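You operate a simulated robot arm through the tools that you are given. There is no shell and no other tool.

The job below is to be done with a simulated robot arm. You get a single attempt, and the scene is never put back.

TASK
Park the gauge arm, run the carriage to LOAD, pin the table and switch off.
Fine: park the arm before the carriage moves.

Only the result counts: the job must be done as asked and must still hold three seconds after the hand-in. Knocking over, shifting, dropping, spilling or breaking anything else fails it.

THE ROBOT
A 6-joint arm with a two-finger gripper on a trunk, on a base that drives. Base frame: it is fixed to the floor where the robot stands at the start and does not move with it; the origin is under the middle of the robot, x ahead of it, y to its left, z up. Lengths are in cm, angles in degrees, forces in N, time in s.
With the tool pointing down near the work surface it reaches from about 12 to 68 cm from the robot's upright axis, wherever it stands. Its first joint turns from -166.0 to 166.0 degrees. Places, roughly: brake lever [390, 60, 80]; control box [340, -40, 60]; gauge arm [370, 100, 130]; index pin [390, 70, 80]; orange knob [370, 50, 80]. Payload 1.66 kg.
The TCP is the grasp point between the finger pads, 1.6 cm short of the fingertips. In the tool frame z runs along the fingers and y along their closing line. The gripper opens to 11.1 cm. The gripper's body begins 10.4 cm behind the TCP.
Orientation is that of the tool frame in the base frame, as a unit quaternion [w, x, y, z]. With the fingers straight down and closing along the base's y, the tool's x points along the base's -x, its y along +y and its z along -z.

THE INTERFACE
- The arm moves only by the tool apply_moves. Its argument "commands" is a list that holds one entry, the list of rows, each a list of 6 numbers: the shift along the tool's x, y, z in cm, then the turn, a rotation vector about the tool's x, y, z in degrees. In form: [[[tx, ty, tz, rx, ry, rz], ...]]. A call has 1 to 20 rows; each row shifts and turns the commanded pose from where the row before left it, along the tool's axes as they then stand. "hand" is the gripper command, from -1 (fully open) to 1 (shut), values between in proportion, set as the call begins (left out, the last holds). Rows are played at 5 a second. More than 5 cm and 8.6 degrees between two rows, or a gripper value outside its range, and nothing of the call is played. A pose out of reach is approached as far as the arm can. The call stops where the force on the tool passes 40 N (or 10 N more than at its start, if that is more) or the arm is blocked; 0.2 s more then pass. The fingers move at their own pace and stop on an object; they squeeze with about 22 N. The grip force told is the motor's: it shows also when the fingers shut on nothing. Time passes only in rows, and 0.2 s behind the last, so rows that do not move let the fingers close. It gives the time, the measured TCP pose, the force on the tool (base axes), the opening and the grip force at its end, in the units of the frame above (readings bear some noise), with the torque about the TCP (base axes, N m) and any sound that the robot's microphone picked up.
- Cameras (640 x 400 px; columns grow to the right, rows downward): "scene" is now at [6.65, 19.05, 153.13]; the picture's right is [-0.00, -1.00, 0.00], its down [-0.63, 0.00, -0.77] and it looks along [0.77, -0.00, -0.63] (base axes); focal length 296 px, centre (320, 200). "wrist" rides on the gripper at [7, 1.4, -14.3] in the tool frame; the picture's right is [-0.19, 0.98, 0.00], its down [-0.87, -0.17, -0.47] and it looks along [-0.46, -0.09, 0.88] (tool axes); focal length 230 px, centre (320, 200). There is no depth. A picture from a camera that has moved, and an enlarged one, comes with that camera's place and axes in the base frame and with its lens. The place of the scene camera against the robot may be out by one fixed shift of up to 1.2 cm in any direction.
- capture(camera): a new picture of that camera. The clock stands still meanwhile.
- move_column(by): slides the trunk up (or, below 0, down) by that many cm; the arm and the scene camera ride with it, the base frame stays. It gives what a move gives, with no picture.
- roll_base(legs): drives the robot by 1 to 6 legs, each [ahead, left, turn to the left] in cm, cm and degrees, along the robot's own axes; the way and the turn of a leg run together, so that a leg with both is an arc; at most 150 cm and 180 degrees a leg. The arm and the cameras ride along, it lands a little off, and it stops where it bumps. It gives what a move gives.
- aim_head(pan, tilt): turns the head with the scene camera to pan (to the left, within 120 degrees either way) and tilt (down, from -29 to 69), counted from straight ahead of the robot. It gives what a move gives.
- enlarge(camera, box): a new picture of the part [left, top, right, bottom] of that camera's present view, enlarged. The clock stands still meanwhile.
- hand_in(): hands the job in; it is judged then, once.

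Nothing tells you exact positions but the pictures and the camera data. Unless the task says otherwise, let go and move clear before handing in.

The tools are called after "Emit:" as name(argument=value, ...) on one line, values as JSON. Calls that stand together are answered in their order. apply_moves: Moves the arm, as the interface text tells. Its arguments: {"type":"object","properties":{"commands":{"type":"array","items":{"type":"array","items":{"type":"array","items":{"type":"number"}}}},"hand":{"type":"number"}},"required":["commands"]} The other tools are called the same way: move_column (by) slides the trunk up or down; roll_base (legs) drives the base; aim_head (pan, tilt) turns the head that bears the scene camera; capture (camera) takes a picture; enlarge (camera, box) takes an enlarged picture of a part of a camera's view; hand_in () hands the job in.

At the start:

```text
time_s: 0.0
eef_pos: [44.41, -4.61, 114.5]
ee_rot: [0.0, 0.0, 1.0, 0.0]
force: [-0.5, -0.2, -0.3]
wrist_torque: [0.02, 0.02, 0.01]
gripper_width: 11.1
gripper_force: 0.0
trunk travel left (down, up): [-12.5, 46.5]
robot x, y, heading: [-0.34, -0.19, 0.1]
head pan, tilt: [-0.1, 39.4]
```

scene: 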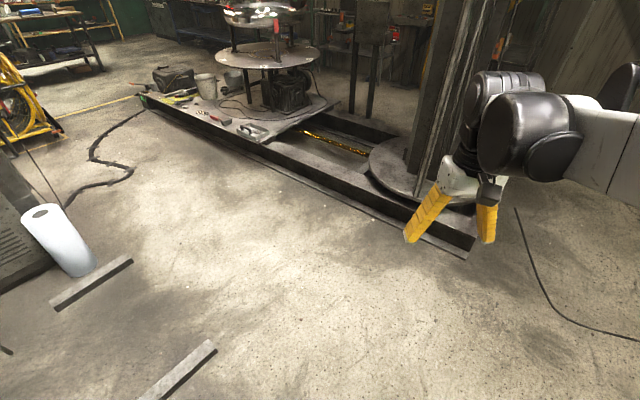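
wrist: 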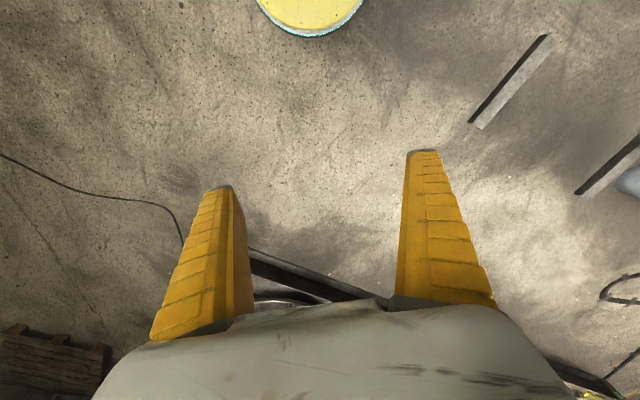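

I see a workshop with a carriage on long rails ahead, a round table on it, and a column to the right. First I look with the head less tilted to find the machine parts.

Emit:
aim_head(pan=5, tilt=12)

Emit:
capture(camera="scene")

Emit:
enlarge(camera="scene", box=[160, 100, 420, 262])

```text
time_s: 0.9
eef_pos: [44.58, -4.64, 114.41]
ee_rot: [0.0, 0.0, 1.0, 0.0]
force: [0.4, 0.0, -0.7]
wrist_torque: [0.02, 0.0, -0.01]
gripper_width: 11.08
gripper_force: 0.0
trunk travel left (down, up): [-12.5, 46.5]
robot x, y, heading: [-0.1, -0.21, -0.0]
head pan, tilt: [5.0, 12.0]
```

```text
taken
camera scene: at [7.4, 19.88, 157.48], right [0.09, -1.0, 0.0], down [-0.21, -0.02, -0.98], along [0.97, 0.09, -0.21], focal length 296 px, centre (320, 200)
```

scene: 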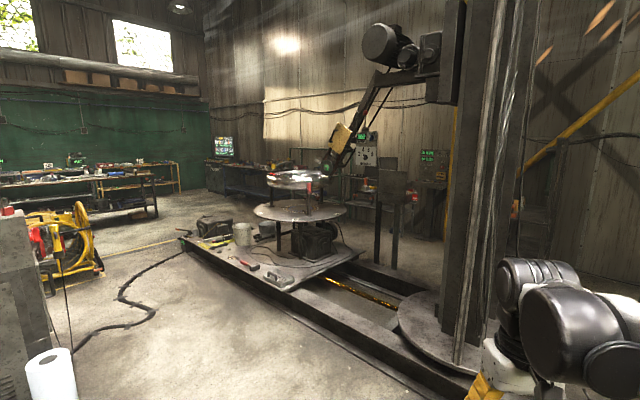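

```text
2.46 times, centred on (290, 181) of scene
camera zoom: at [7.4, 19.88, 157.48], right [0.09, -1.0, 0.0], down [-0.21, -0.02, -0.98], along [0.97, 0.09, -0.21], focal length 729 px, centre (394, 247)
```

zoom: 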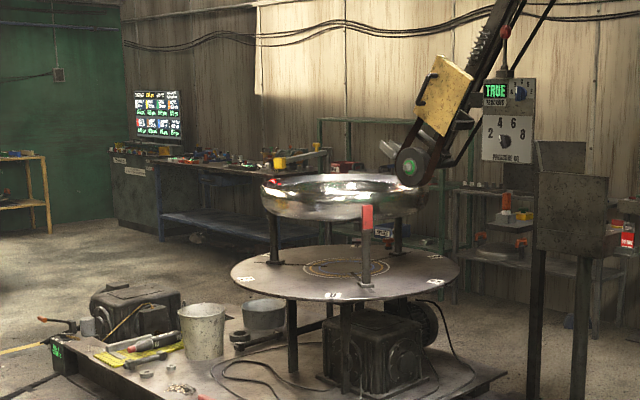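

The gauging machine stands diagonally ahead and the controls seem to be on its far side. I look around further to plan the route.

Emit:
aim_head(pan=-50, tilt=20)

Emit:
capture(camera="scene")

Emit:
aim_head(pan=50, tilt=20)

Emit:
capture(camera="scene")

Emit:
aim_head(pan=5, tilt=15)

Emit:
enlarge(camera="scene", box=[310, 90, 470, 190])

Emit:
enlarge(camera="scene", box=[230, 140, 390, 240])

Emit:
enlarge(camera="scene", box=[170, 170, 330, 270])

```text
time_s: 2.2
eef_pos: [44.39, -4.62, 114.49]
ee_rot: [0.0, 0.0, 1.0, 0.0]
force: [0.6, 0.3, 0.4]
wrist_torque: [-0.02, 0.0, 0.0]
gripper_width: 11.1
gripper_force: 0.0
trunk travel left (down, up): [-12.5, 46.5]
robot x, y, heading: [-0.12, 0.06, 0.1]
head pan, tilt: [-50.0, 20.0]
```

```text
taken
camera scene: at [4.1, 11.94, 156.18], right [-0.77, -0.64, 0.0], down [-0.22, 0.26, -0.94], along [0.6, -0.72, -0.34], focal length 296 px, centre (320, 200)
```

scene: 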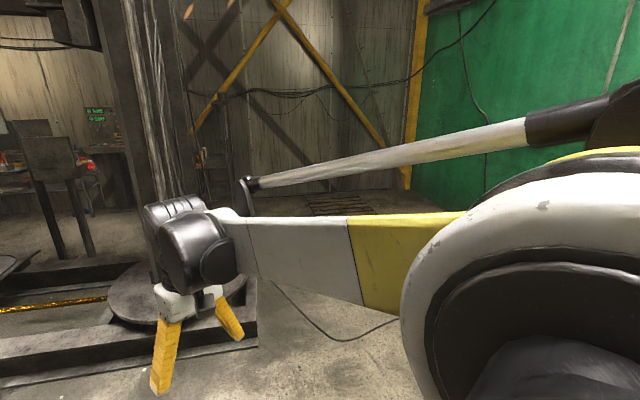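

```text
time_s: 3.9
eef_pos: [44.53, -4.6, 114.45]
ee_rot: [0.0, 0.0, 1.0, 0.0]
force: [0.4, -1.2, 0.9]
wrist_torque: [0.0, -0.02, -0.01]
gripper_width: 11.1
gripper_force: 0.0
trunk travel left (down, up): [-12.5, 46.5]
robot x, y, heading: [-0.22, -0.04, 0.2]
head pan, tilt: [50.0, 20.0]
```

```text
taken
camera scene: at [4.1, 26.2, 156.18], right [0.77, -0.64, 0.0], down [-0.22, -0.26, -0.94], along [0.6, 0.72, -0.34], focal length 296 px, centre (320, 200)
```

scene: 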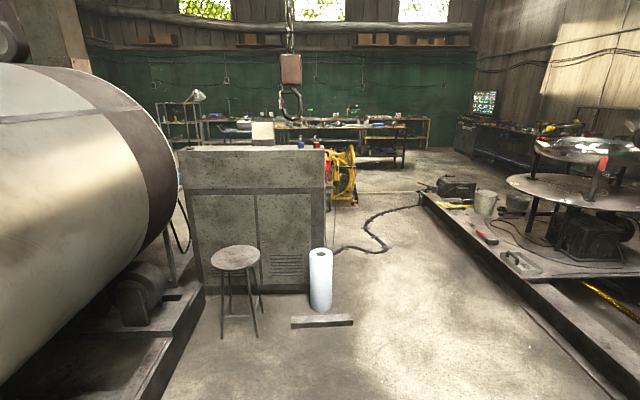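

```text
time_s: 5.0
eef_pos: [44.52, -4.54, 114.61]
ee_rot: [0.0, 0.001, 1.0, 0.0]
force: [-0.1, -0.3, 0.1]
wrist_torque: [-0.02, 0.02, 0.01]
gripper_width: 11.07
gripper_force: 0.0
trunk travel left (down, up): [-12.5, 46.5]
robot x, y, heading: [0.09, -0.1, -0.2]
head pan, tilt: [5.0, 15.0]
```

```text
4.00 times, centred on (390, 140) of scene
camera zoom: at [7.41, 19.89, 156.99], right [0.09, -1.0, 0.0], down [-0.26, -0.02, -0.97], along [0.96, 0.09, -0.26], focal length 1184 px, centre (40, 440)
```

zoom: 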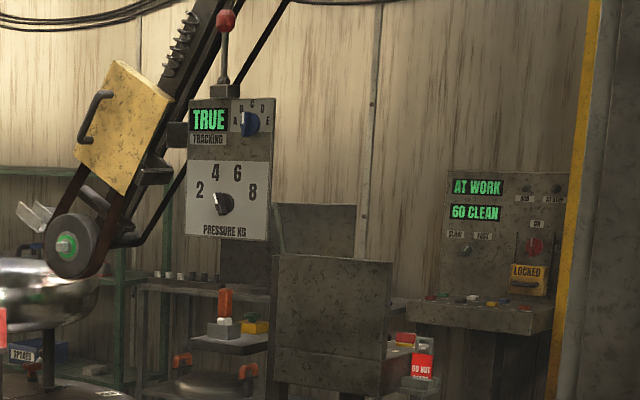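

```text
4.00 times, centred on (310, 190) of scene
camera zoom: at [7.41, 19.89, 156.99], right [0.09, -1.0, 0.0], down [-0.26, -0.02, -0.97], along [0.96, 0.09, -0.26], focal length 1184 px, centre (360, 240)
```

zoom: 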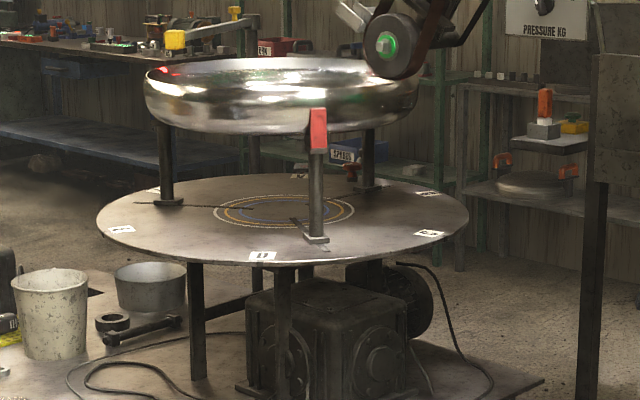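

```text
4.00 times, centred on (250, 220) of scene
camera zoom: at [7.41, 19.89, 156.99], right [0.09, -1.0, 0.0], down [-0.26, -0.02, -0.97], along [0.96, 0.09, -0.26], focal length 1184 px, centre (600, 120)
```

zoom: 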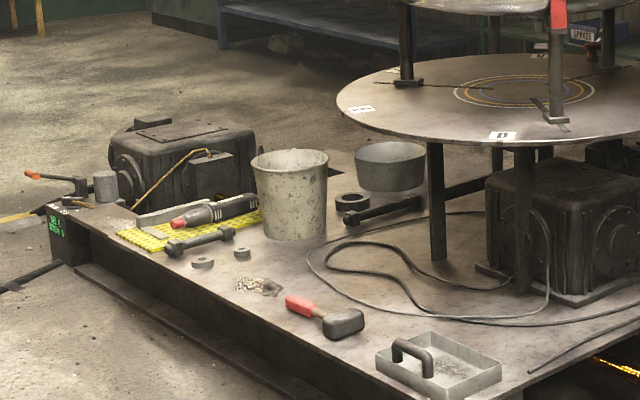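

The machine blocks the direct way; I check the right side for a route round the column end.

Emit:
aim_head(pan=-100, tilt=25)

Emit:
capture(camera="scene")

Emit:
aim_head(pan=-25, tilt=15)

Emit:
capture(camera="scene")

```text
time_s: 6.9
eef_pos: [44.39, -4.55, 114.55]
ee_rot: [0.0, 0.0, 1.0, 0.0]
force: [0.3, 0.2, 1.1]
wrist_torque: [0.0, 0.02, -0.01]
gripper_width: 11.1
gripper_force: 0.1
trunk travel left (down, up): [-12.5, 46.5]
robot x, y, heading: [0.29, 0.15, -0.3]
head pan, tilt: [-100.0, 25.0]
```

```text
taken
camera scene: at [-3.48, 10.0, 155.37], right [-0.98, 0.17, 0.0], down [0.07, 0.42, -0.91], along [-0.16, -0.89, -0.42], focal length 296 px, centre (320, 200)
```

scene: 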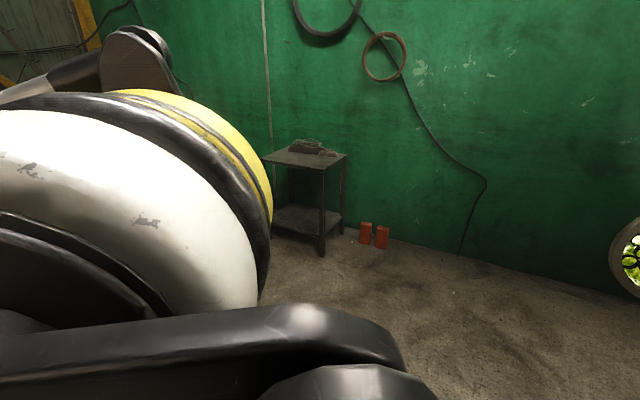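

```text
time_s: 8.3
eef_pos: [44.51, -4.62, 114.43]
ee_rot: [0.0, 0.0, 1.0, 0.0]
force: [-0.7, 0.4, 1.1]
wrist_torque: [0.0, -0.02, 0.01]
gripper_width: 11.1
gripper_force: 0.2
trunk travel left (down, up): [-12.5, 46.5]
robot x, y, heading: [-0.2, -0.04, 0.2]
head pan, tilt: [-25.0, 15.0]
```

```text
taken
camera scene: at [6.57, 15.12, 156.99], right [-0.42, -0.91, 0.0], down [-0.23, 0.11, -0.97], along [0.88, -0.41, -0.26], focal length 296 px, centre (320, 200)
```

scene: 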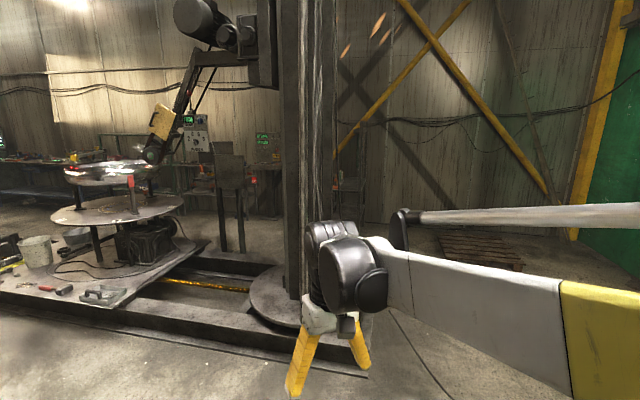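

The right end of the rails has a wide gap to the wall, so I'll go round there and see the far side. First turn right, sidestep and drive across.

Emit:
roll_base(legs=[[0, 0, -37], [0, -75, 0], [140, 0, 0]])

Emit:
aim_head(pan=0, tilt=20)

Emit:
capture(camera="scene")

Emit:
aim_head(pan=50, tilt=20)

Emit:
capture(camera="scene")

```text
time_s: 20.7
eef_pos: [105.21, -170.06, 114.46]
ee_rot: [0.0, 0.298, 0.955, 0.0]
force: [-0.1, 0.6, -0.2]
wrist_torque: [0.02, -0.02, -0.02]
gripper_width: 11.12
gripper_force: 0.1
trunk travel left (down, up): [-12.5, 46.5]
robot x, y, heading: [71.18, -140.92, -34.9]
head pan, tilt: [-25.0, 15.0]
```

```text
time_s: 21.6
eef_pos: [105.19, -170.0, 114.56]
ee_rot: [0.0, 0.299, 0.954, 0.0]
force: [0.4, -0.6, 0.5]
wrist_torque: [0.01, 0.02, -0.03]
gripper_width: 11.12
gripper_force: 0.1
trunk travel left (down, up): [-12.5, 46.5]
robot x, y, heading: [71.24, -141.0, -34.9]
head pan, tilt: [0.0, 20.0]
```

```text
taken
camera scene: at [88.13, -129.46, 156.18], right [-0.57, -0.82, 0.0], down [-0.28, 0.19, -0.94], along [0.77, -0.54, -0.34], focal length 296 px, centre (320, 200)
```

scene: 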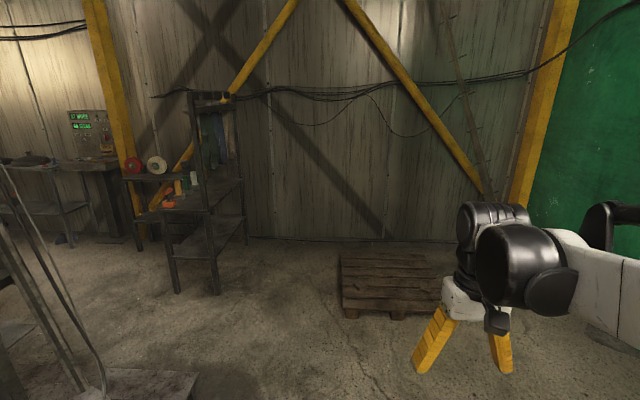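

```text
time_s: 22.8
eef_pos: [105.2, -170.15, 114.41]
ee_rot: [0.0, 0.298, 0.955, 0.0]
force: [-0.4, -0.2, -0.3]
wrist_torque: [0.02, 0.02, -0.01]
gripper_width: 11.06
gripper_force: 0.0
trunk travel left (down, up): [-12.5, 46.5]
robot x, y, heading: [71.19, -140.5, -34.5]
head pan, tilt: [50.0, 20.0]
```

```text
taken
camera scene: at [89.46, -121.71, 156.18], right [0.26, -0.96, 0.0], down [-0.33, -0.09, -0.94], along [0.91, 0.25, -0.34], focal length 296 px, centre (320, 200)
```

scene: 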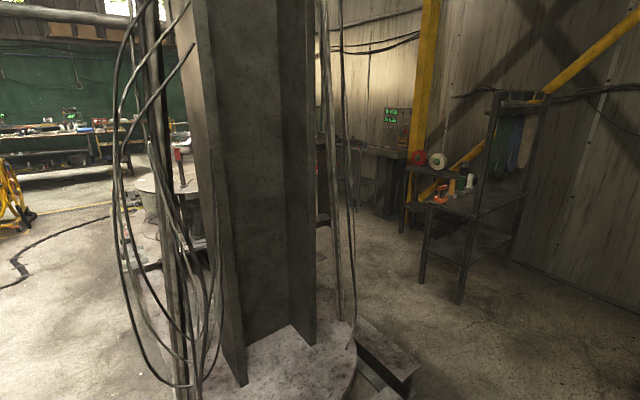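

The gap between the rail end and the wall is clear. I go round the rear rail corner and turn along the far side.

Emit:
roll_base(legs=[[78, 27, 0], [76, 27, 0], [0, 0, 87]])

Emit:
aim_head(pan=10, tilt=20)

Emit:
capture(camera="scene")

```text
time_s: 34.8
eef_pos: [260.2, -152.47, 114.56]
ee_rot: [0.0, -0.439, 0.898, -0.001]
force: [0.0, -0.3, 0.1]
wrist_torque: [-0.01, 0.01, 0.01]
gripper_width: 11.11
gripper_force: 0.0
trunk travel left (down, up): [-12.5, 46.5]
robot x, y, heading: [229.24, -184.99, 52.3]
head pan, tilt: [50.0, 20.0]
```

```text
time_s: 35.9
eef_pos: [260.08, -152.55, 114.42]
ee_rot: [0.0, -0.438, 0.899, 0.0]
force: [0.2, -0.7, 0.1]
wrist_torque: [0.04, 0.0, -0.01]
gripper_width: 11.08
gripper_force: 0.0
trunk travel left (down, up): [-12.5, 46.5]
robot x, y, heading: [229.26, -184.61, 52.0]
head pan, tilt: [10.0, 20.0]
```

```text
taken
camera scene: at [217.42, -166.34, 156.18], right [0.88, -0.47, 0.0], down [-0.16, -0.3, -0.94], along [0.44, 0.83, -0.34], focal length 296 px, centre (320, 200)
```

scene: 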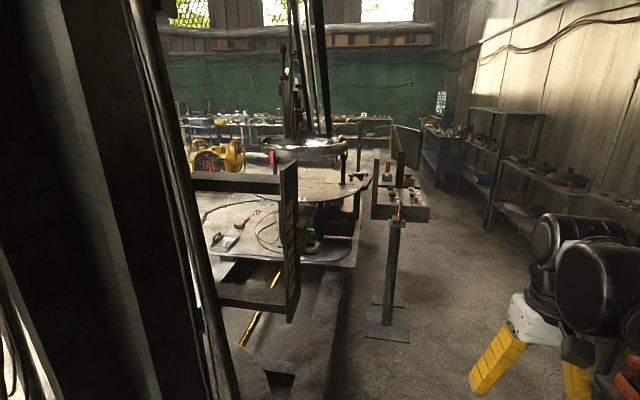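

Now I see the control pedestal and the table's far edge. I zoom in on both.

Emit:
enlarge(camera="scene", box=[360, 115, 456, 235])

Emit:
enlarge(camera="scene", box=[240, 60, 400, 240])

Emit:
enlarge(camera="scene", box=[250, 150, 378, 230])

```text
3.33 times, centred on (408, 175) of scene
camera zoom: at [217.42, -166.34, 156.18], right [0.88, -0.47, 0.0], down [-0.16, -0.3, -0.94], along [0.44, 0.83, -0.34], focal length 987 px, centre (27, 283)
```

zoom: 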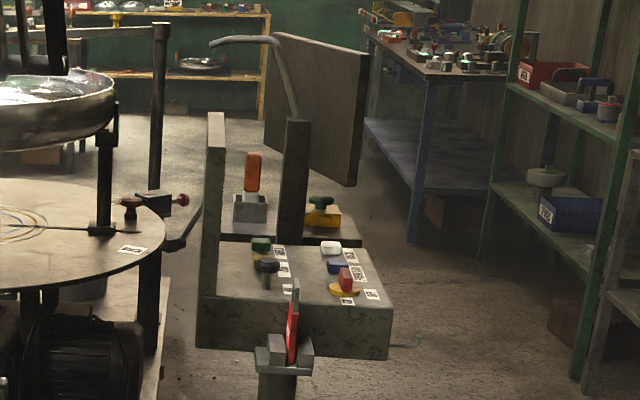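

```text
2.22 times, centred on (320, 150) of scene
camera zoom: at [217.42, -166.34, 156.18], right [0.88, -0.47, 0.0], down [-0.16, -0.3, -0.94], along [0.44, 0.83, -0.34], focal length 658 px, centre (320, 311)
```

zoom: 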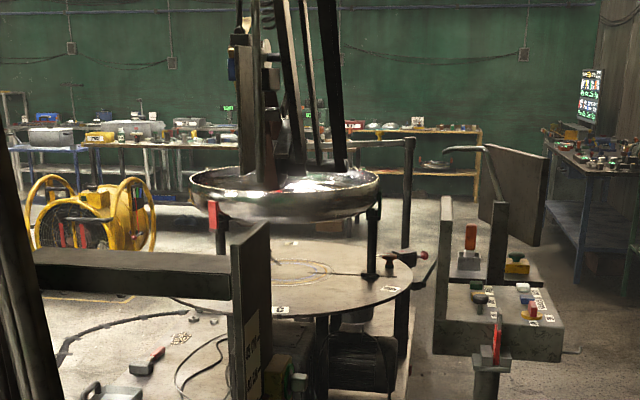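

```text
5.00 times, centred on (314, 190) of scene
camera zoom: at [217.42, -166.34, 156.18], right [0.88, -0.47, 0.0], down [-0.16, -0.3, -0.94], along [0.44, 0.83, -0.34], focal length 1480 px, centre (350, 250)
```

zoom: 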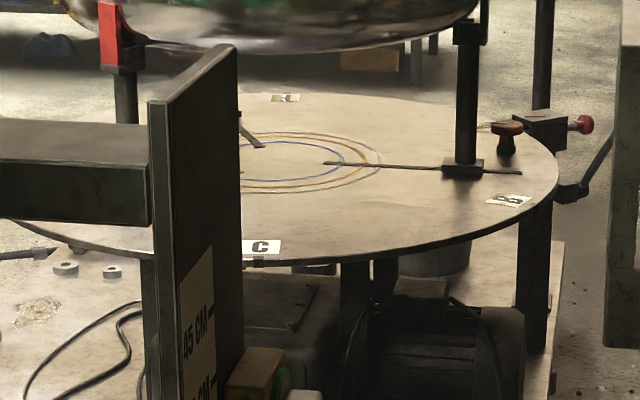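

The pedestal carries labelled buttons; the gauge post, orange knob, pin and lever are on the table edge behind it. I check clearance on the right before driving on.

Emit:
aim_head(pan=-35, tilt=30)

Emit:
capture(camera="scene")

Emit:
aim_head(pan=10, tilt=45)

Emit:
capture(camera="scene")

```text
time_s: 37.0
eef_pos: [260.21, -152.34, 114.55]
ee_rot: [0.0, -0.439, 0.898, 0.001]
force: [0.4, -0.2, 0.3]
wrist_torque: [0.04, 0.03, 0.02]
gripper_width: 11.07
gripper_force: 0.1
trunk travel left (down, up): [-12.5, 46.5]
robot x, y, heading: [228.95, -184.84, 51.9]
head pan, tilt: [-35.0, 30.0]
```

```text
taken
camera scene: at [221.71, -171.9, 154.58], right [0.3, -0.96, 0.0], down [-0.48, -0.15, -0.87], along [0.83, 0.26, -0.5], focal length 296 px, centre (320, 200)
```

scene: 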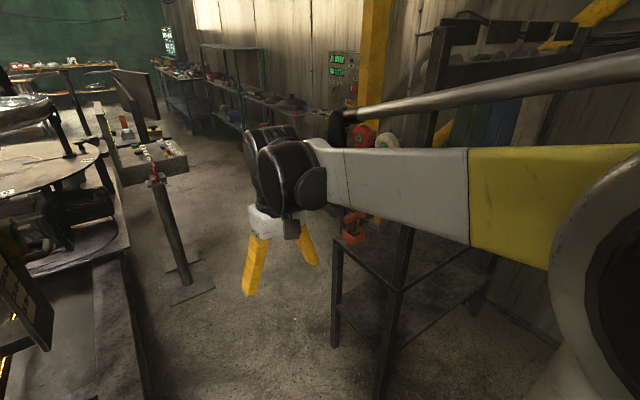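

```text
time_s: 38.1
eef_pos: [260.23, -152.49, 114.5]
ee_rot: [0.0, -0.439, 0.899, 0.001]
force: [0.6, -0.9, -0.2]
wrist_torque: [0.0, 0.03, 0.01]
gripper_width: 11.07
gripper_force: 0.0
trunk travel left (down, up): [-12.5, 46.5]
robot x, y, heading: [229.28, -184.98, 52.0]
head pan, tilt: [10.0, 45.0]
```

```text
taken
camera scene: at [216.88, -167.39, 152.32], right [0.88, -0.47, 0.0], down [-0.33, -0.62, -0.71], along [0.33, 0.62, -0.71], focal length 296 px, centre (320, 200)
```

scene: 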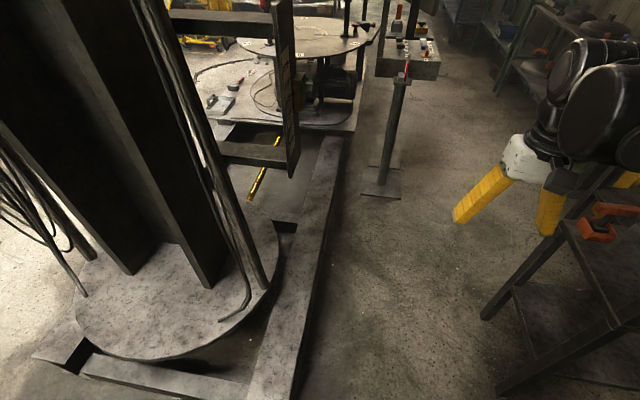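

The corridor between rear rail and cart is about 90 cm wide; I drive down its middle, stopping short of the pedestal.

Emit:
roll_base(legs=[[95, 0, 0]])

Emit:
aim_head(pan=0, tilt=35)

Emit:
capture(camera="scene")

Emit:
aim_head(pan=25, tilt=15)

Emit:
capture(camera="scene")

```text
time_s: 43.0
eef_pos: [317.95, -78.4, 114.49]
ee_rot: [0.0, -0.438, 0.899, 0.0]
force: [0.1, 0.1, -0.3]
wrist_torque: [-0.02, -0.01, -0.02]
gripper_width: 11.1
gripper_force: 0.1
trunk travel left (down, up): [-12.5, 46.5]
robot x, y, heading: [286.86, -110.75, 52.3]
head pan, tilt: [10.0, 45.0]
```

```text
time_s: 43.8
eef_pos: [318.0, -78.41, 114.52]
ee_rot: [0.0, -0.438, 0.899, 0.001]
force: [-0.4, 0.2, 0.7]
wrist_torque: [0.01, 0.05, 0.03]
gripper_width: 11.09
gripper_force: 0.0
trunk travel left (down, up): [-12.5, 46.5]
robot x, y, heading: [286.88, -110.64, 51.9]
head pan, tilt: [0.0, 35.0]
```

```text
taken
camera scene: at [276.17, -93.58, 153.79], right [0.79, -0.61, 0.0], down [-0.35, -0.45, -0.82], along [0.5, 0.65, -0.57], focal length 296 px, centre (320, 200)
```

scene: 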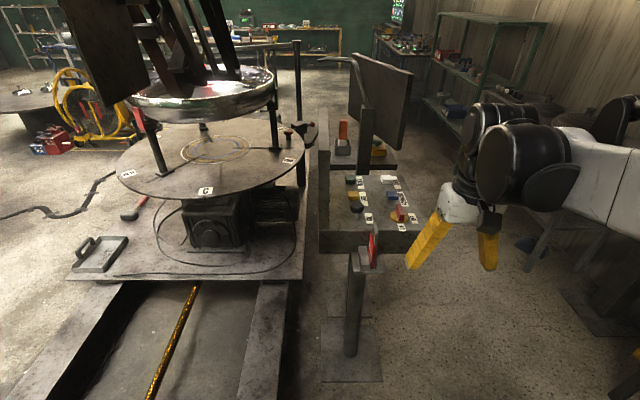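

```text
time_s: 44.7
eef_pos: [317.93, -78.49, 114.46]
ee_rot: [0.0, -0.439, 0.899, 0.0]
force: [0.5, 0.3, -0.7]
wrist_torque: [0.02, 0.01, -0.01]
gripper_width: 11.07
gripper_force: 0.0
trunk travel left (down, up): [-12.5, 46.5]
robot x, y, heading: [286.87, -110.56, 52.1]
head pan, tilt: [25.0, 15.0]
```

```text
taken
camera scene: at [272.86, -91.42, 156.99], right [0.97, -0.23, 0.0], down [-0.06, -0.25, -0.97], along [0.22, 0.94, -0.26], focal length 296 px, centre (320, 200)
```

scene: 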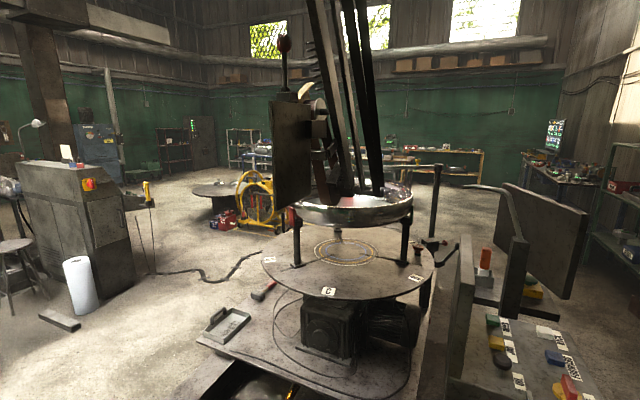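

Emit:
aim_head(pan=0, tilt=35)

Emit:
enlarge(camera="scene", box=[315, 110, 443, 190])

Emit:
enlarge(camera="scene", box=[315, 165, 443, 245])

Emit:
enlarge(camera="scene", box=[225, 25, 385, 165])

Emit:
enlarge(camera="scene", box=[100, 60, 340, 210])

```text
time_s: 45.5
eef_pos: [317.85, -78.4, 114.45]
ee_rot: [0.0, -0.438, 0.899, 0.0]
force: [0.4, 0.7, 0.4]
wrist_torque: [-0.01, -0.03, 0.01]
gripper_width: 11.08
gripper_force: 0.0
trunk travel left (down, up): [-12.5, 46.5]
robot x, y, heading: [286.9, -111.06, 52.0]
head pan, tilt: [0.0, 35.0]
```

```text
5.00 times, centred on (379, 150) of scene
camera zoom: at [276.17, -93.57, 153.8], right [0.79, -0.61, 0.0], down [-0.35, -0.45, -0.82], along [0.5, 0.65, -0.57], focal length 1480 px, centre (25, 450)
```

zoom: 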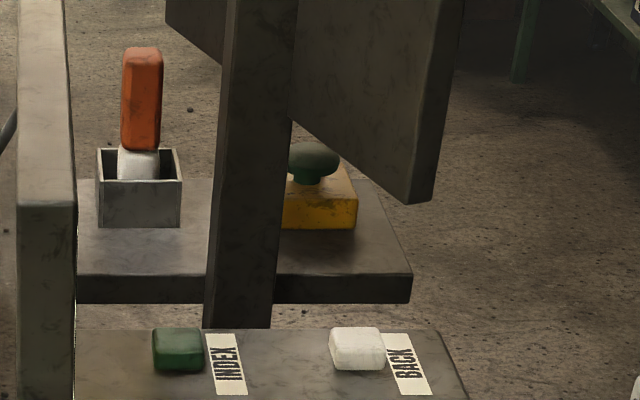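

```text
5.00 times, centred on (379, 205) of scene
camera zoom: at [276.17, -93.57, 153.8], right [0.79, -0.61, 0.0], down [-0.35, -0.45, -0.82], along [0.5, 0.65, -0.57], focal length 1480 px, centre (25, 175)
```

zoom: 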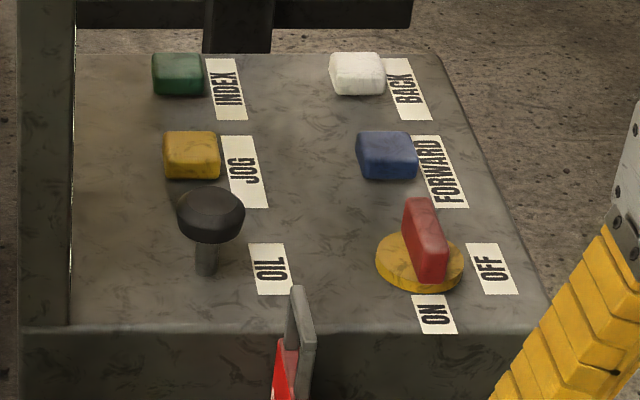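

```text
2.86 times, centred on (305, 95) of scene
camera zoom: at [276.17, -93.57, 153.8], right [0.79, -0.61, 0.0], down [-0.35, -0.45, -0.82], along [0.5, 0.65, -0.57], focal length 846 px, centre (363, 500)
```

zoom: 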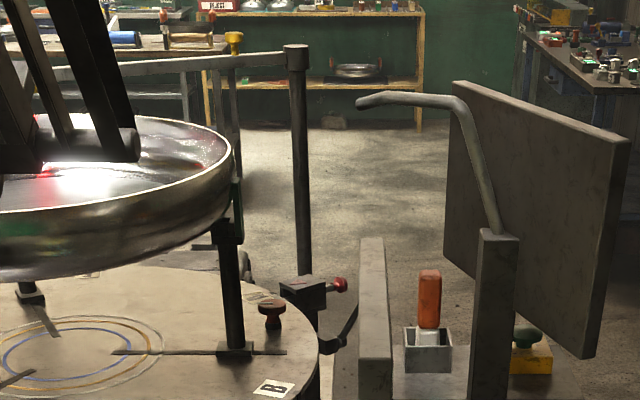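

```text
2.67 times, centred on (220, 135) of scene
camera zoom: at [276.17, -93.57, 153.8], right [0.79, -0.61, 0.0], down [-0.35, -0.45, -0.82], along [0.5, 0.65, -0.57], focal length 789 px, centre (587, 373)
```

zoom: 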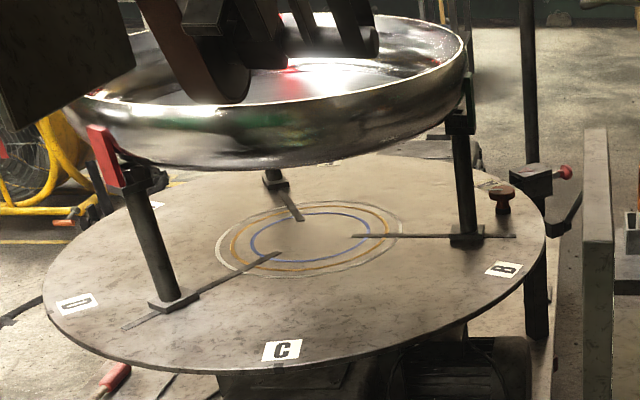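

The pedestal has INDEX, BACK, JOG, FORWARD, OIL and an ON/OFF switch; the red pin knob, brake lever and gauge post are at the table rim. I look right for status panels and space.

Emit:
aim_head(pan=-30, tilt=15)

Emit:
capture(camera="scene")

Emit:
aim_head(pan=-65, tilt=15)

Emit:
capture(camera="scene")

Emit:
capture(camera="wrist")

```text
time_s: 46.5
eef_pos: [317.96, -78.46, 114.57]
ee_rot: [0.0, -0.438, 0.899, 0.0]
force: [0.2, -0.2, -0.1]
wrist_torque: [-0.02, -0.01, -0.02]
gripper_width: 11.09
gripper_force: 0.0
trunk travel left (down, up): [-12.5, 46.5]
robot x, y, heading: [286.88, -110.73, 52.0]
head pan, tilt: [-30.0, 15.0]
```

```text
taken
camera scene: at [279.42, -97.01, 156.99], right [0.38, -0.93, 0.0], down [-0.24, -0.1, -0.97], along [0.89, 0.36, -0.26], focal length 296 px, centre (320, 200)
```

scene: 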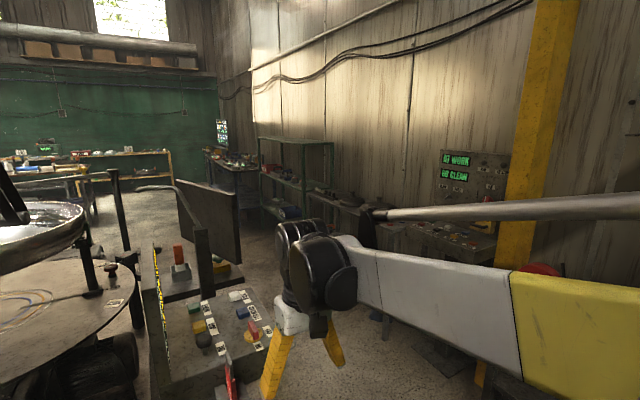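

```text
time_s: 47.5
eef_pos: [317.92, -78.43, 114.52]
ee_rot: [0.0, -0.438, 0.899, 0.001]
force: [0.0, 0.3, 0.5]
wrist_torque: [-0.02, -0.01, 0.03]
gripper_width: 11.09
gripper_force: 0.1
trunk travel left (down, up): [-12.5, 46.5]
robot x, y, heading: [286.89, -110.77, 52.1]
head pan, tilt: [-65.0, 15.0]
```

```text
taken
camera scene: at [279.86, -102.61, 157.0], right [-0.22, -0.97, 0.0], down [-0.25, 0.06, -0.97], along [0.94, -0.22, -0.26], focal length 296 px, centre (320, 200)
```

scene: 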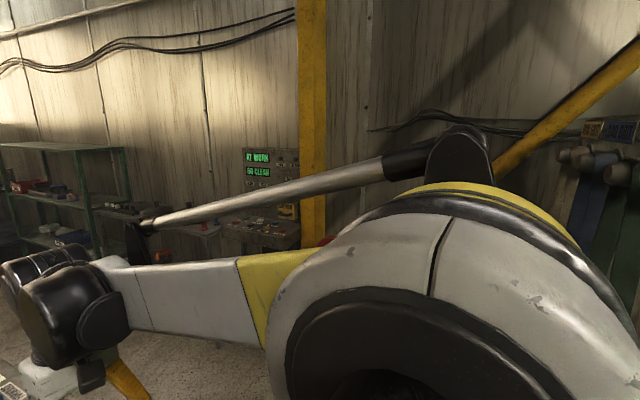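

```text
taken
camera wrist: at [312.48, -83.09, 128.77], right [-0.66, 0.75, 0.0], down [0.66, 0.58, 0.47], along [0.36, 0.31, -0.88], focal length 230 px, centre (320, 200)
```

wrist: 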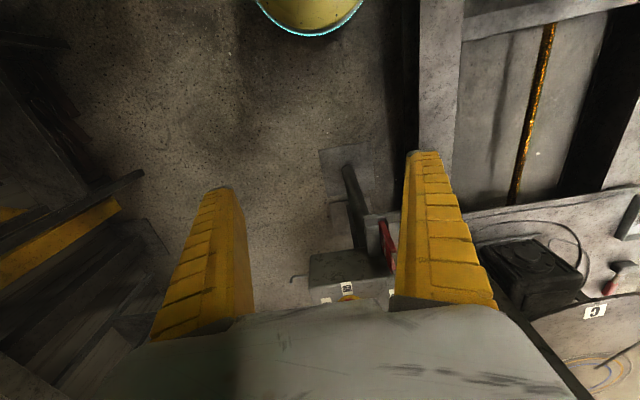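

I read the wall panel and the pedestal's left plate with yellow marks.

Emit:
aim_head(pan=-30, tilt=15)

Emit:
enlarge(camera="scene", box=[410, 130, 530, 205])

Emit:
enlarge(camera="scene", box=[130, 220, 290, 400])

Emit:
enlarge(camera="scene", box=[0, 140, 260, 300])

Emit:
enlarge(camera="scene", box=[190, 100, 310, 220])

```text
time_s: 48.5
eef_pos: [317.84, -78.47, 114.4]
ee_rot: [-0.001, -0.439, 0.898, 0.0]
force: [0.0, 0.1, 0.4]
wrist_torque: [-0.02, 0.02, 0.01]
gripper_width: 11.1
gripper_force: 0.1
trunk travel left (down, up): [-12.5, 46.5]
robot x, y, heading: [286.78, -110.81, 51.8]
head pan, tilt: [-30.0, 15.0]
```

```text
5.33 times, centred on (470, 168) of scene
camera zoom: at [279.42, -97.03, 157.0], right [0.37, -0.93, 0.0], down [-0.24, -0.1, -0.97], along [0.9, 0.36, -0.26], focal length 1579 px, centre (-480, 373)
```

zoom: 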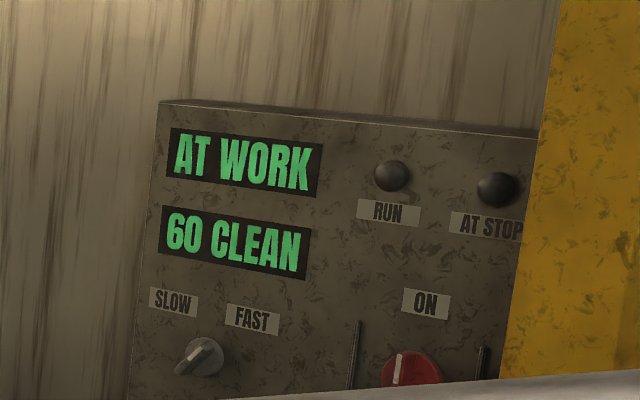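

```text
2.22 times, centred on (210, 310) of scene
camera zoom: at [279.42, -97.03, 157.0], right [0.37, -0.93, 0.0], down [-0.24, -0.1, -0.97], along [0.9, 0.36, -0.26], focal length 658 px, centre (564, -44)
```

zoom: 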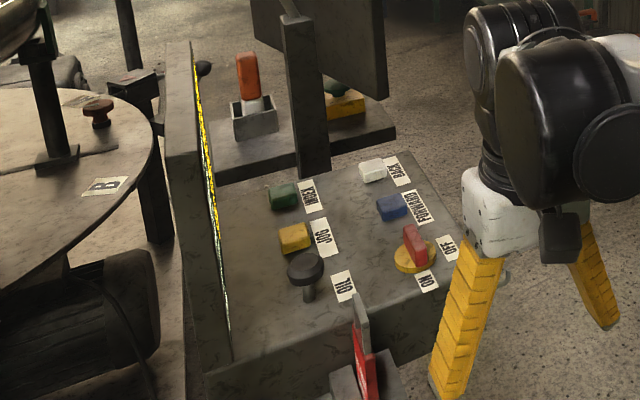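

```text
2.46 times, centred on (130, 220) of scene
camera zoom: at [279.42, -97.03, 157.0], right [0.37, -0.93, 0.0], down [-0.24, -0.1, -0.97], along [0.9, 0.36, -0.26], focal length 729 px, centre (788, 151)
```

zoom: 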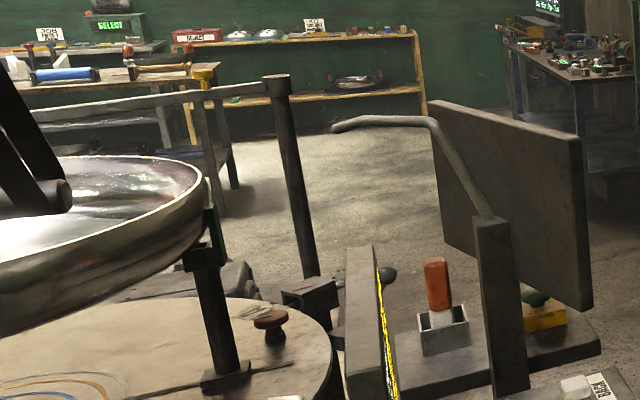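

```text
3.33 times, centred on (250, 160) of scene
camera zoom: at [279.42, -97.03, 157.0], right [0.37, -0.93, 0.0], down [-0.24, -0.1, -0.97], along [0.9, 0.36, -0.26], focal length 987 px, centre (553, 333)
```

zoom: 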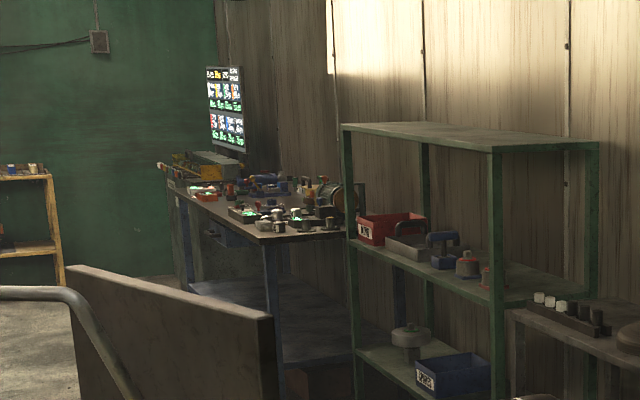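

The controls face the corridor on my right, so I raise the trunk for clearance and slip between cart and pedestal to the operator side, then turn to face the machine.

Emit:
move_column(by=20)

Emit:
roll_base(legs=[[36, -38, 0], [37, -32, 0], [0, 0, 90]])

Emit:
aim_head(pan=0, tilt=30)

Emit:
capture(camera="scene")

Emit:
aim_head(pan=-50, tilt=25)

Emit:
capture(camera="scene")

```text
time_s: 50.7
eef_pos: [317.88, -78.4, 134.5]
ee_rot: [0.0, -0.438, 0.899, -0.001]
force: [-0.8, -0.1, 0.2]
wrist_torque: [-0.03, -0.01, 0.01]
gripper_width: 11.1
gripper_force: 0.1
trunk travel left (down, up): [-32.5, 26.5]
robot x, y, heading: [287.28, -110.7, 52.2]
head pan, tilt: [-30.0, 15.0]
```

```text
time_s: 60.1
eef_pos: [354.8, -65.96, 134.51]
ee_rot: [0.0, 0.95, -0.313, 0.0]
force: [-0.1, 1.3, 0.4]
wrist_torque: [0.02, -0.01, 0.04]
gripper_width: 11.08
gripper_force: 0.1
trunk travel left (down, up): [-32.5, 26.5]
robot x, y, heading: [387.64, -95.96, 143.4]
head pan, tilt: [-30.0, 15.0]
```

```text
time_s: 61.1
eef_pos: [354.92, -65.88, 134.41]
ee_rot: [-0.001, 0.95, -0.313, 0.0]
force: [0.9, -0.4, -0.4]
wrist_torque: [0.0, 0.0, -0.01]
gripper_width: 11.08
gripper_force: 0.0
trunk travel left (down, up): [-32.5, 26.5]
robot x, y, heading: [388.04, -96.35, 143.7]
head pan, tilt: [0.0, 30.0]
```

```text
taken
camera scene: at [370.97, -107.09, 174.58], right [0.6, 0.8, 0.0], down [0.4, -0.3, -0.87], along [-0.7, 0.52, -0.5], focal length 296 px, centre (320, 200)
```

scene: 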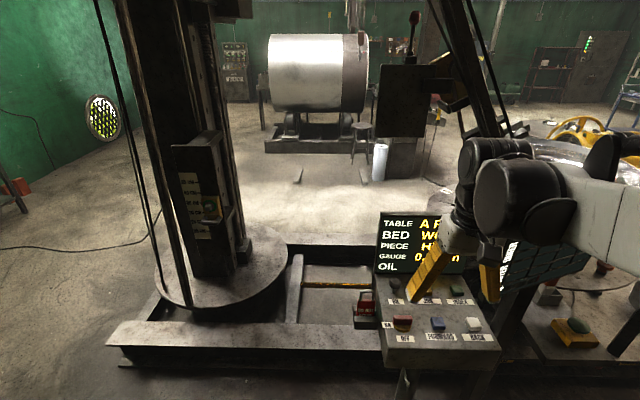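

```text
time_s: 62.3
eef_pos: [354.85, -65.93, 134.45]
ee_rot: [0.0, 0.95, -0.313, 0.0]
force: [0.1, -0.5, 1.2]
wrist_torque: [0.0, 0.0, 0.01]
gripper_width: 11.08
gripper_force: 0.0
trunk travel left (down, up): [-32.5, 26.5]
robot x, y, heading: [387.62, -96.05, 143.5]
head pan, tilt: [-50.0, 25.0]
```

```text
taken
camera scene: at [377.66, -103.28, 175.37], right [1.0, 0.06, 0.0], down [0.03, -0.42, -0.91], along [-0.06, 0.9, -0.42], focal length 296 px, centre (320, 200)
```

scene: 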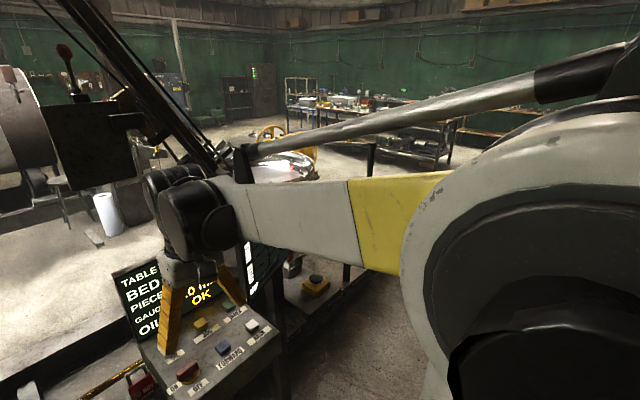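

The pedestal has a status display facing the operator. My own arm hides it, so I slide right along the corridor for a view past the arm and of the table items.

Emit:
roll_base(legs=[[0, -60, 0]])

Emit:
aim_head(pan=35, tilt=35)

Emit:
capture(camera="scene")

Emit:
aim_head(pan=0, tilt=35)

Emit:
capture(camera="scene")

```text
time_s: 65.7
eef_pos: [390.75, -17.37, 134.53]
ee_rot: [0.0, 0.949, -0.314, 0.0]
force: [0.1, 0.3, 0.0]
wrist_torque: [-0.04, 0.01, 0.02]
gripper_width: 11.11
gripper_force: 0.1
trunk travel left (down, up): [-32.5, 26.5]
robot x, y, heading: [423.39, -47.55, 143.4]
head pan, tilt: [-50.0, 25.0]
```

```text
time_s: 67.3
eef_pos: [390.77, -17.37, 134.48]
ee_rot: [0.0, 0.95, -0.314, 0.0]
force: [-0.5, -0.5, -0.5]
wrist_torque: [0.0, 0.03, -0.01]
gripper_width: 11.11
gripper_force: 0.0
trunk travel left (down, up): [-32.5, 26.5]
robot x, y, heading: [423.89, -47.61, 143.6]
head pan, tilt: [35.0, 35.0]
```

```text
taken
camera scene: at [405.38, -63.65, 173.8], right [0.03, 1.0, 0.0], down [0.57, -0.02, -0.82], along [-0.82, 0.02, -0.57], focal length 296 px, centre (320, 200)
```

scene: 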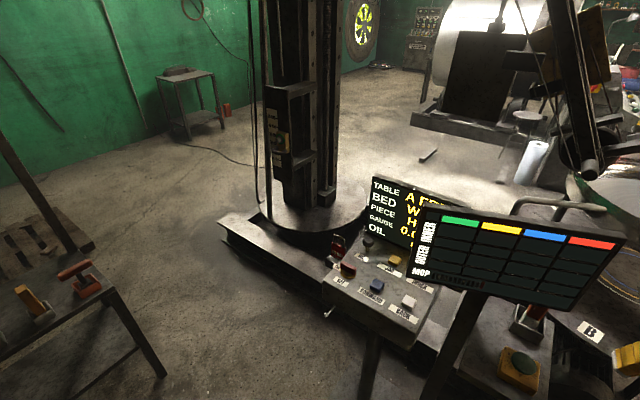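

```text
time_s: 68.3
eef_pos: [390.8, -17.35, 134.51]
ee_rot: [-0.001, 0.95, -0.313, 0.0]
force: [-0.6, 0.6, -0.2]
wrist_torque: [0.01, -0.01, 0.01]
gripper_width: 11.12
gripper_force: 0.0
trunk travel left (down, up): [-32.5, 26.5]
robot x, y, heading: [423.48, -47.2, 143.7]
head pan, tilt: [0.0, 35.0]
```

```text
taken
camera scene: at [407.1, -58.66, 173.79], right [0.59, 0.8, 0.0], down [0.46, -0.34, -0.82], along [-0.66, 0.49, -0.57], focal length 296 px, centre (320, 200)
```

scene: 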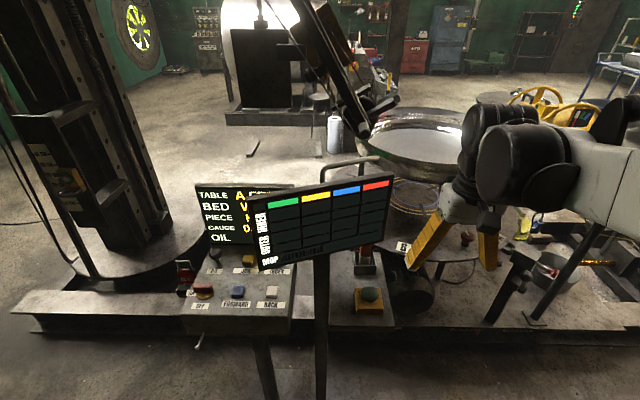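

I zoom into the display, the board and the table hardware.

Emit:
enlarge(camera="scene", box=[190, 165, 398, 295])

Emit:
enlarge(camera="scene", box=[160, 230, 300, 330])

Emit:
enlarge(camera="scene", box=[330, 220, 640, 330])

Emit:
aim_head(pan=-45, tilt=35)

Emit:
capture(camera="scene")

Emit:
capture(camera="wrist")

```text
3.08 times, centred on (294, 230) of scene
camera zoom: at [407.1, -58.66, 173.79], right [0.59, 0.8, 0.0], down [0.46, -0.34, -0.82], along [-0.66, 0.49, -0.57], focal length 911 px, centre (400, 108)
```

zoom: 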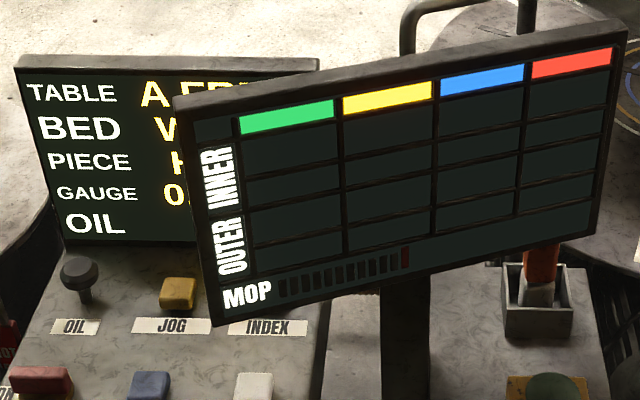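

```text
4.00 times, centred on (230, 280) of scene
camera zoom: at [407.1, -58.66, 173.79], right [0.59, 0.8, 0.0], down [0.46, -0.34, -0.82], along [-0.66, 0.49, -0.57], focal length 1184 px, centre (680, -120)
```

zoom: 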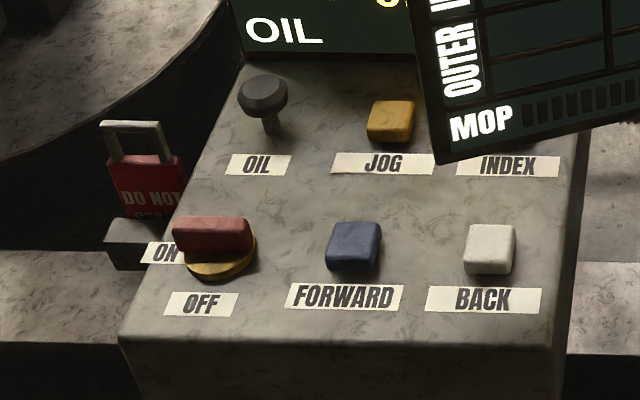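

```text
2.06 times, centred on (485, 275) of scene
camera zoom: at [407.1, -58.66, 173.79], right [0.59, 0.8, 0.0], down [0.46, -0.34, -0.82], along [-0.66, 0.49, -0.57], focal length 611 px, centre (-21, 45)
```

zoom: 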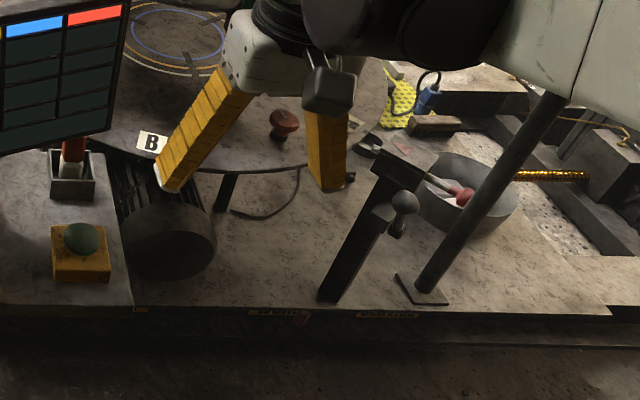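

```text
time_s: 69.4
eef_pos: [390.74, -17.36, 134.37]
ee_rot: [0.001, 0.95, -0.313, 0.0]
force: [0.5, -0.1, 0.7]
wrist_torque: [0.03, -0.02, 0.0]
gripper_width: 11.08
gripper_force: 0.0
trunk travel left (down, up): [-32.5, 26.5]
robot x, y, heading: [423.95, -47.57, 143.5]
head pan, tilt: [-45.0, 35.0]
```

```text
taken
camera scene: at [412.88, -55.19, 173.8], right [0.99, 0.15, 0.0], down [0.09, -0.57, -0.82], along [-0.12, 0.81, -0.57], focal length 296 px, centre (320, 200)
```

scene: 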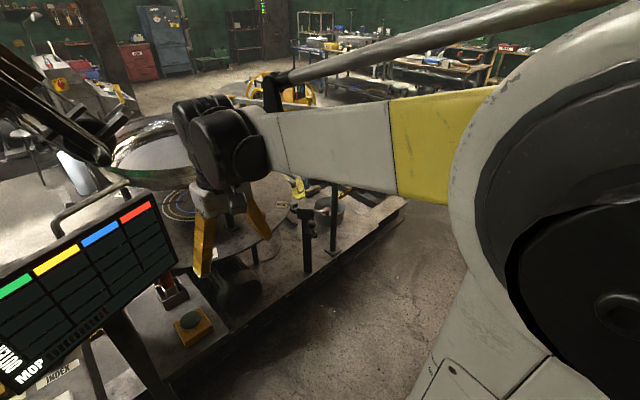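

```text
taken
camera wrist: at [395.55, -22.49, 148.77], right [-0.74, -0.68, 0.0], down [-0.6, 0.65, 0.47], along [-0.32, 0.35, -0.88], focal length 230 px, centre (320, 200)
```

wrist: 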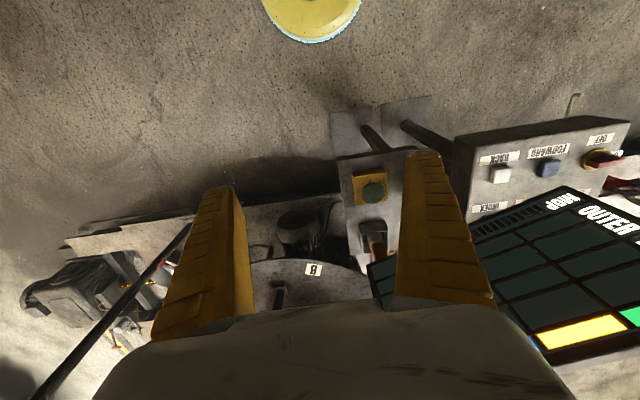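

The display and buttons are clear; my arm and the mop board hide parts. I swing the arm to the right out of the view and step back left to read the display.

Emit:
apply_moves(commands=[[[0.28, -4.9, 0, 0, 0, 6.4], [0.28, -4.9, 0, 0, 0, 6.4], [0.28, -4.9, 0, 0, 0, 6.4], [0.28, -4.9, 0, 0, 0, 6.4], [0.28, -4.9, 0, 0, 0, 6.4], [0.28, -4.9, 0, 0, 0, 6.4], [0.28, -4.9, 0, 0, 0, 6.4], [0.28, -4.9, 0, 0, 0, 6.4], [0.28, -4.9, 0, 0, 0, 6.4], [0.28, -4.9, 0, 0, 0, 6.4], [0.28, -4.9, 0, 0, 0, 6.4], [0.28, -4.9, 0, 0, 0, 6.4]]])

Emit:
roll_base(legs=[[0, 30, 0]])

Emit:
aim_head(pan=10, tilt=40)

Emit:
capture(camera="scene")

Emit:
aim_head(pan=-40, tilt=25)

Emit:
capture(camera="scene")

```text
time_s: 72.0
eef_pos: [443.54, -3.49, 134.36]
ee_rot: [0.0, -0.55, 0.835, 0.0]
force: [0.2, -0.2, -0.2]
wrist_torque: [0.0, 0.04, 0.0]
gripper_width: 11.1
gripper_force: 0.1
trunk travel left (down, up): [-32.5, 26.5]
robot x, y, heading: [423.92, -47.8, 143.8]
head pan, tilt: [-45.0, 35.0]
```

```text
time_s: 74.0
eef_pos: [425.61, -27.11, 134.45]
ee_rot: [0.001, -0.551, 0.835, 0.001]
force: [0.3, -0.3, 0.1]
wrist_torque: [0.06, -0.01, 0.0]
gripper_width: 11.08
gripper_force: 0.1
trunk travel left (down, up): [-32.5, 26.5]
robot x, y, heading: [406.34, -71.46, 143.5]
head pan, tilt: [-45.0, 35.0]
```

```text
time_s: 75.3
eef_pos: [425.73, -27.11, 134.31]
ee_rot: [0.0, -0.55, 0.835, 0.001]
force: [0.0, 0.4, -0.4]
wrist_torque: [0.04, -0.01, -0.01]
gripper_width: 11.09
gripper_force: 0.1
trunk travel left (down, up): [-32.5, 26.5]
robot x, y, heading: [406.15, -71.56, 143.3]
head pan, tilt: [10.0, 40.0]
```

```text
taken
camera scene: at [388.98, -84.0, 173.04], right [0.45, 0.9, 0.0], down [0.58, -0.29, -0.77], along [-0.69, 0.34, -0.64], focal length 296 px, centre (320, 200)
```

scene: 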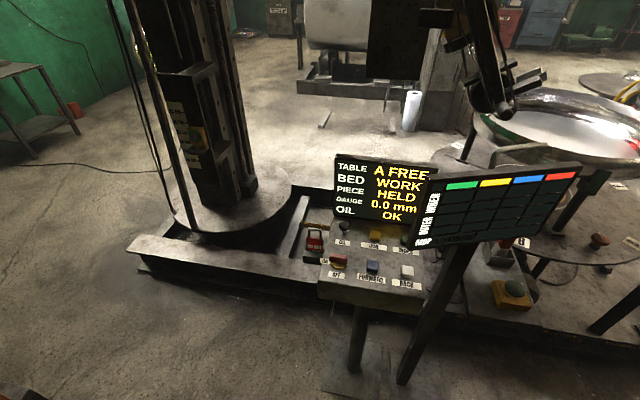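

```text
time_s: 76.4
eef_pos: [425.73, -27.09, 134.32]
ee_rot: [0.0, -0.55, 0.835, 0.0]
force: [0.2, -0.1, -0.3]
wrist_torque: [0.01, -0.01, 0.03]
gripper_width: 11.1
gripper_force: 0.1
trunk travel left (down, up): [-32.5, 26.5]
robot x, y, heading: [406.14, -71.62, 143.4]
head pan, tilt: [-40.0, 25.0]
```

```text
taken
camera scene: at [394.42, -78.83, 175.37], right [0.97, 0.24, 0.0], down [0.1, -0.41, -0.91], along [-0.21, 0.88, -0.42], focal length 296 px, centre (320, 200)
```

scene: 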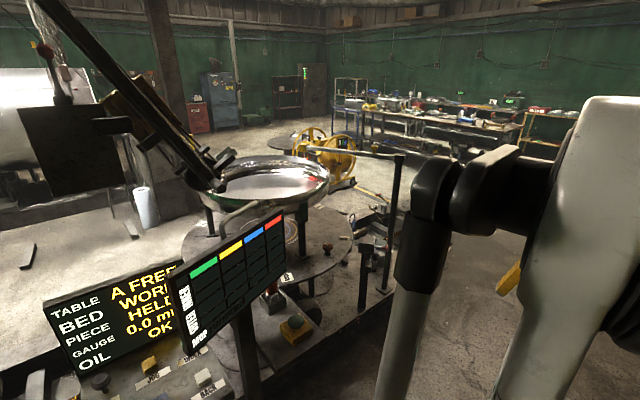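

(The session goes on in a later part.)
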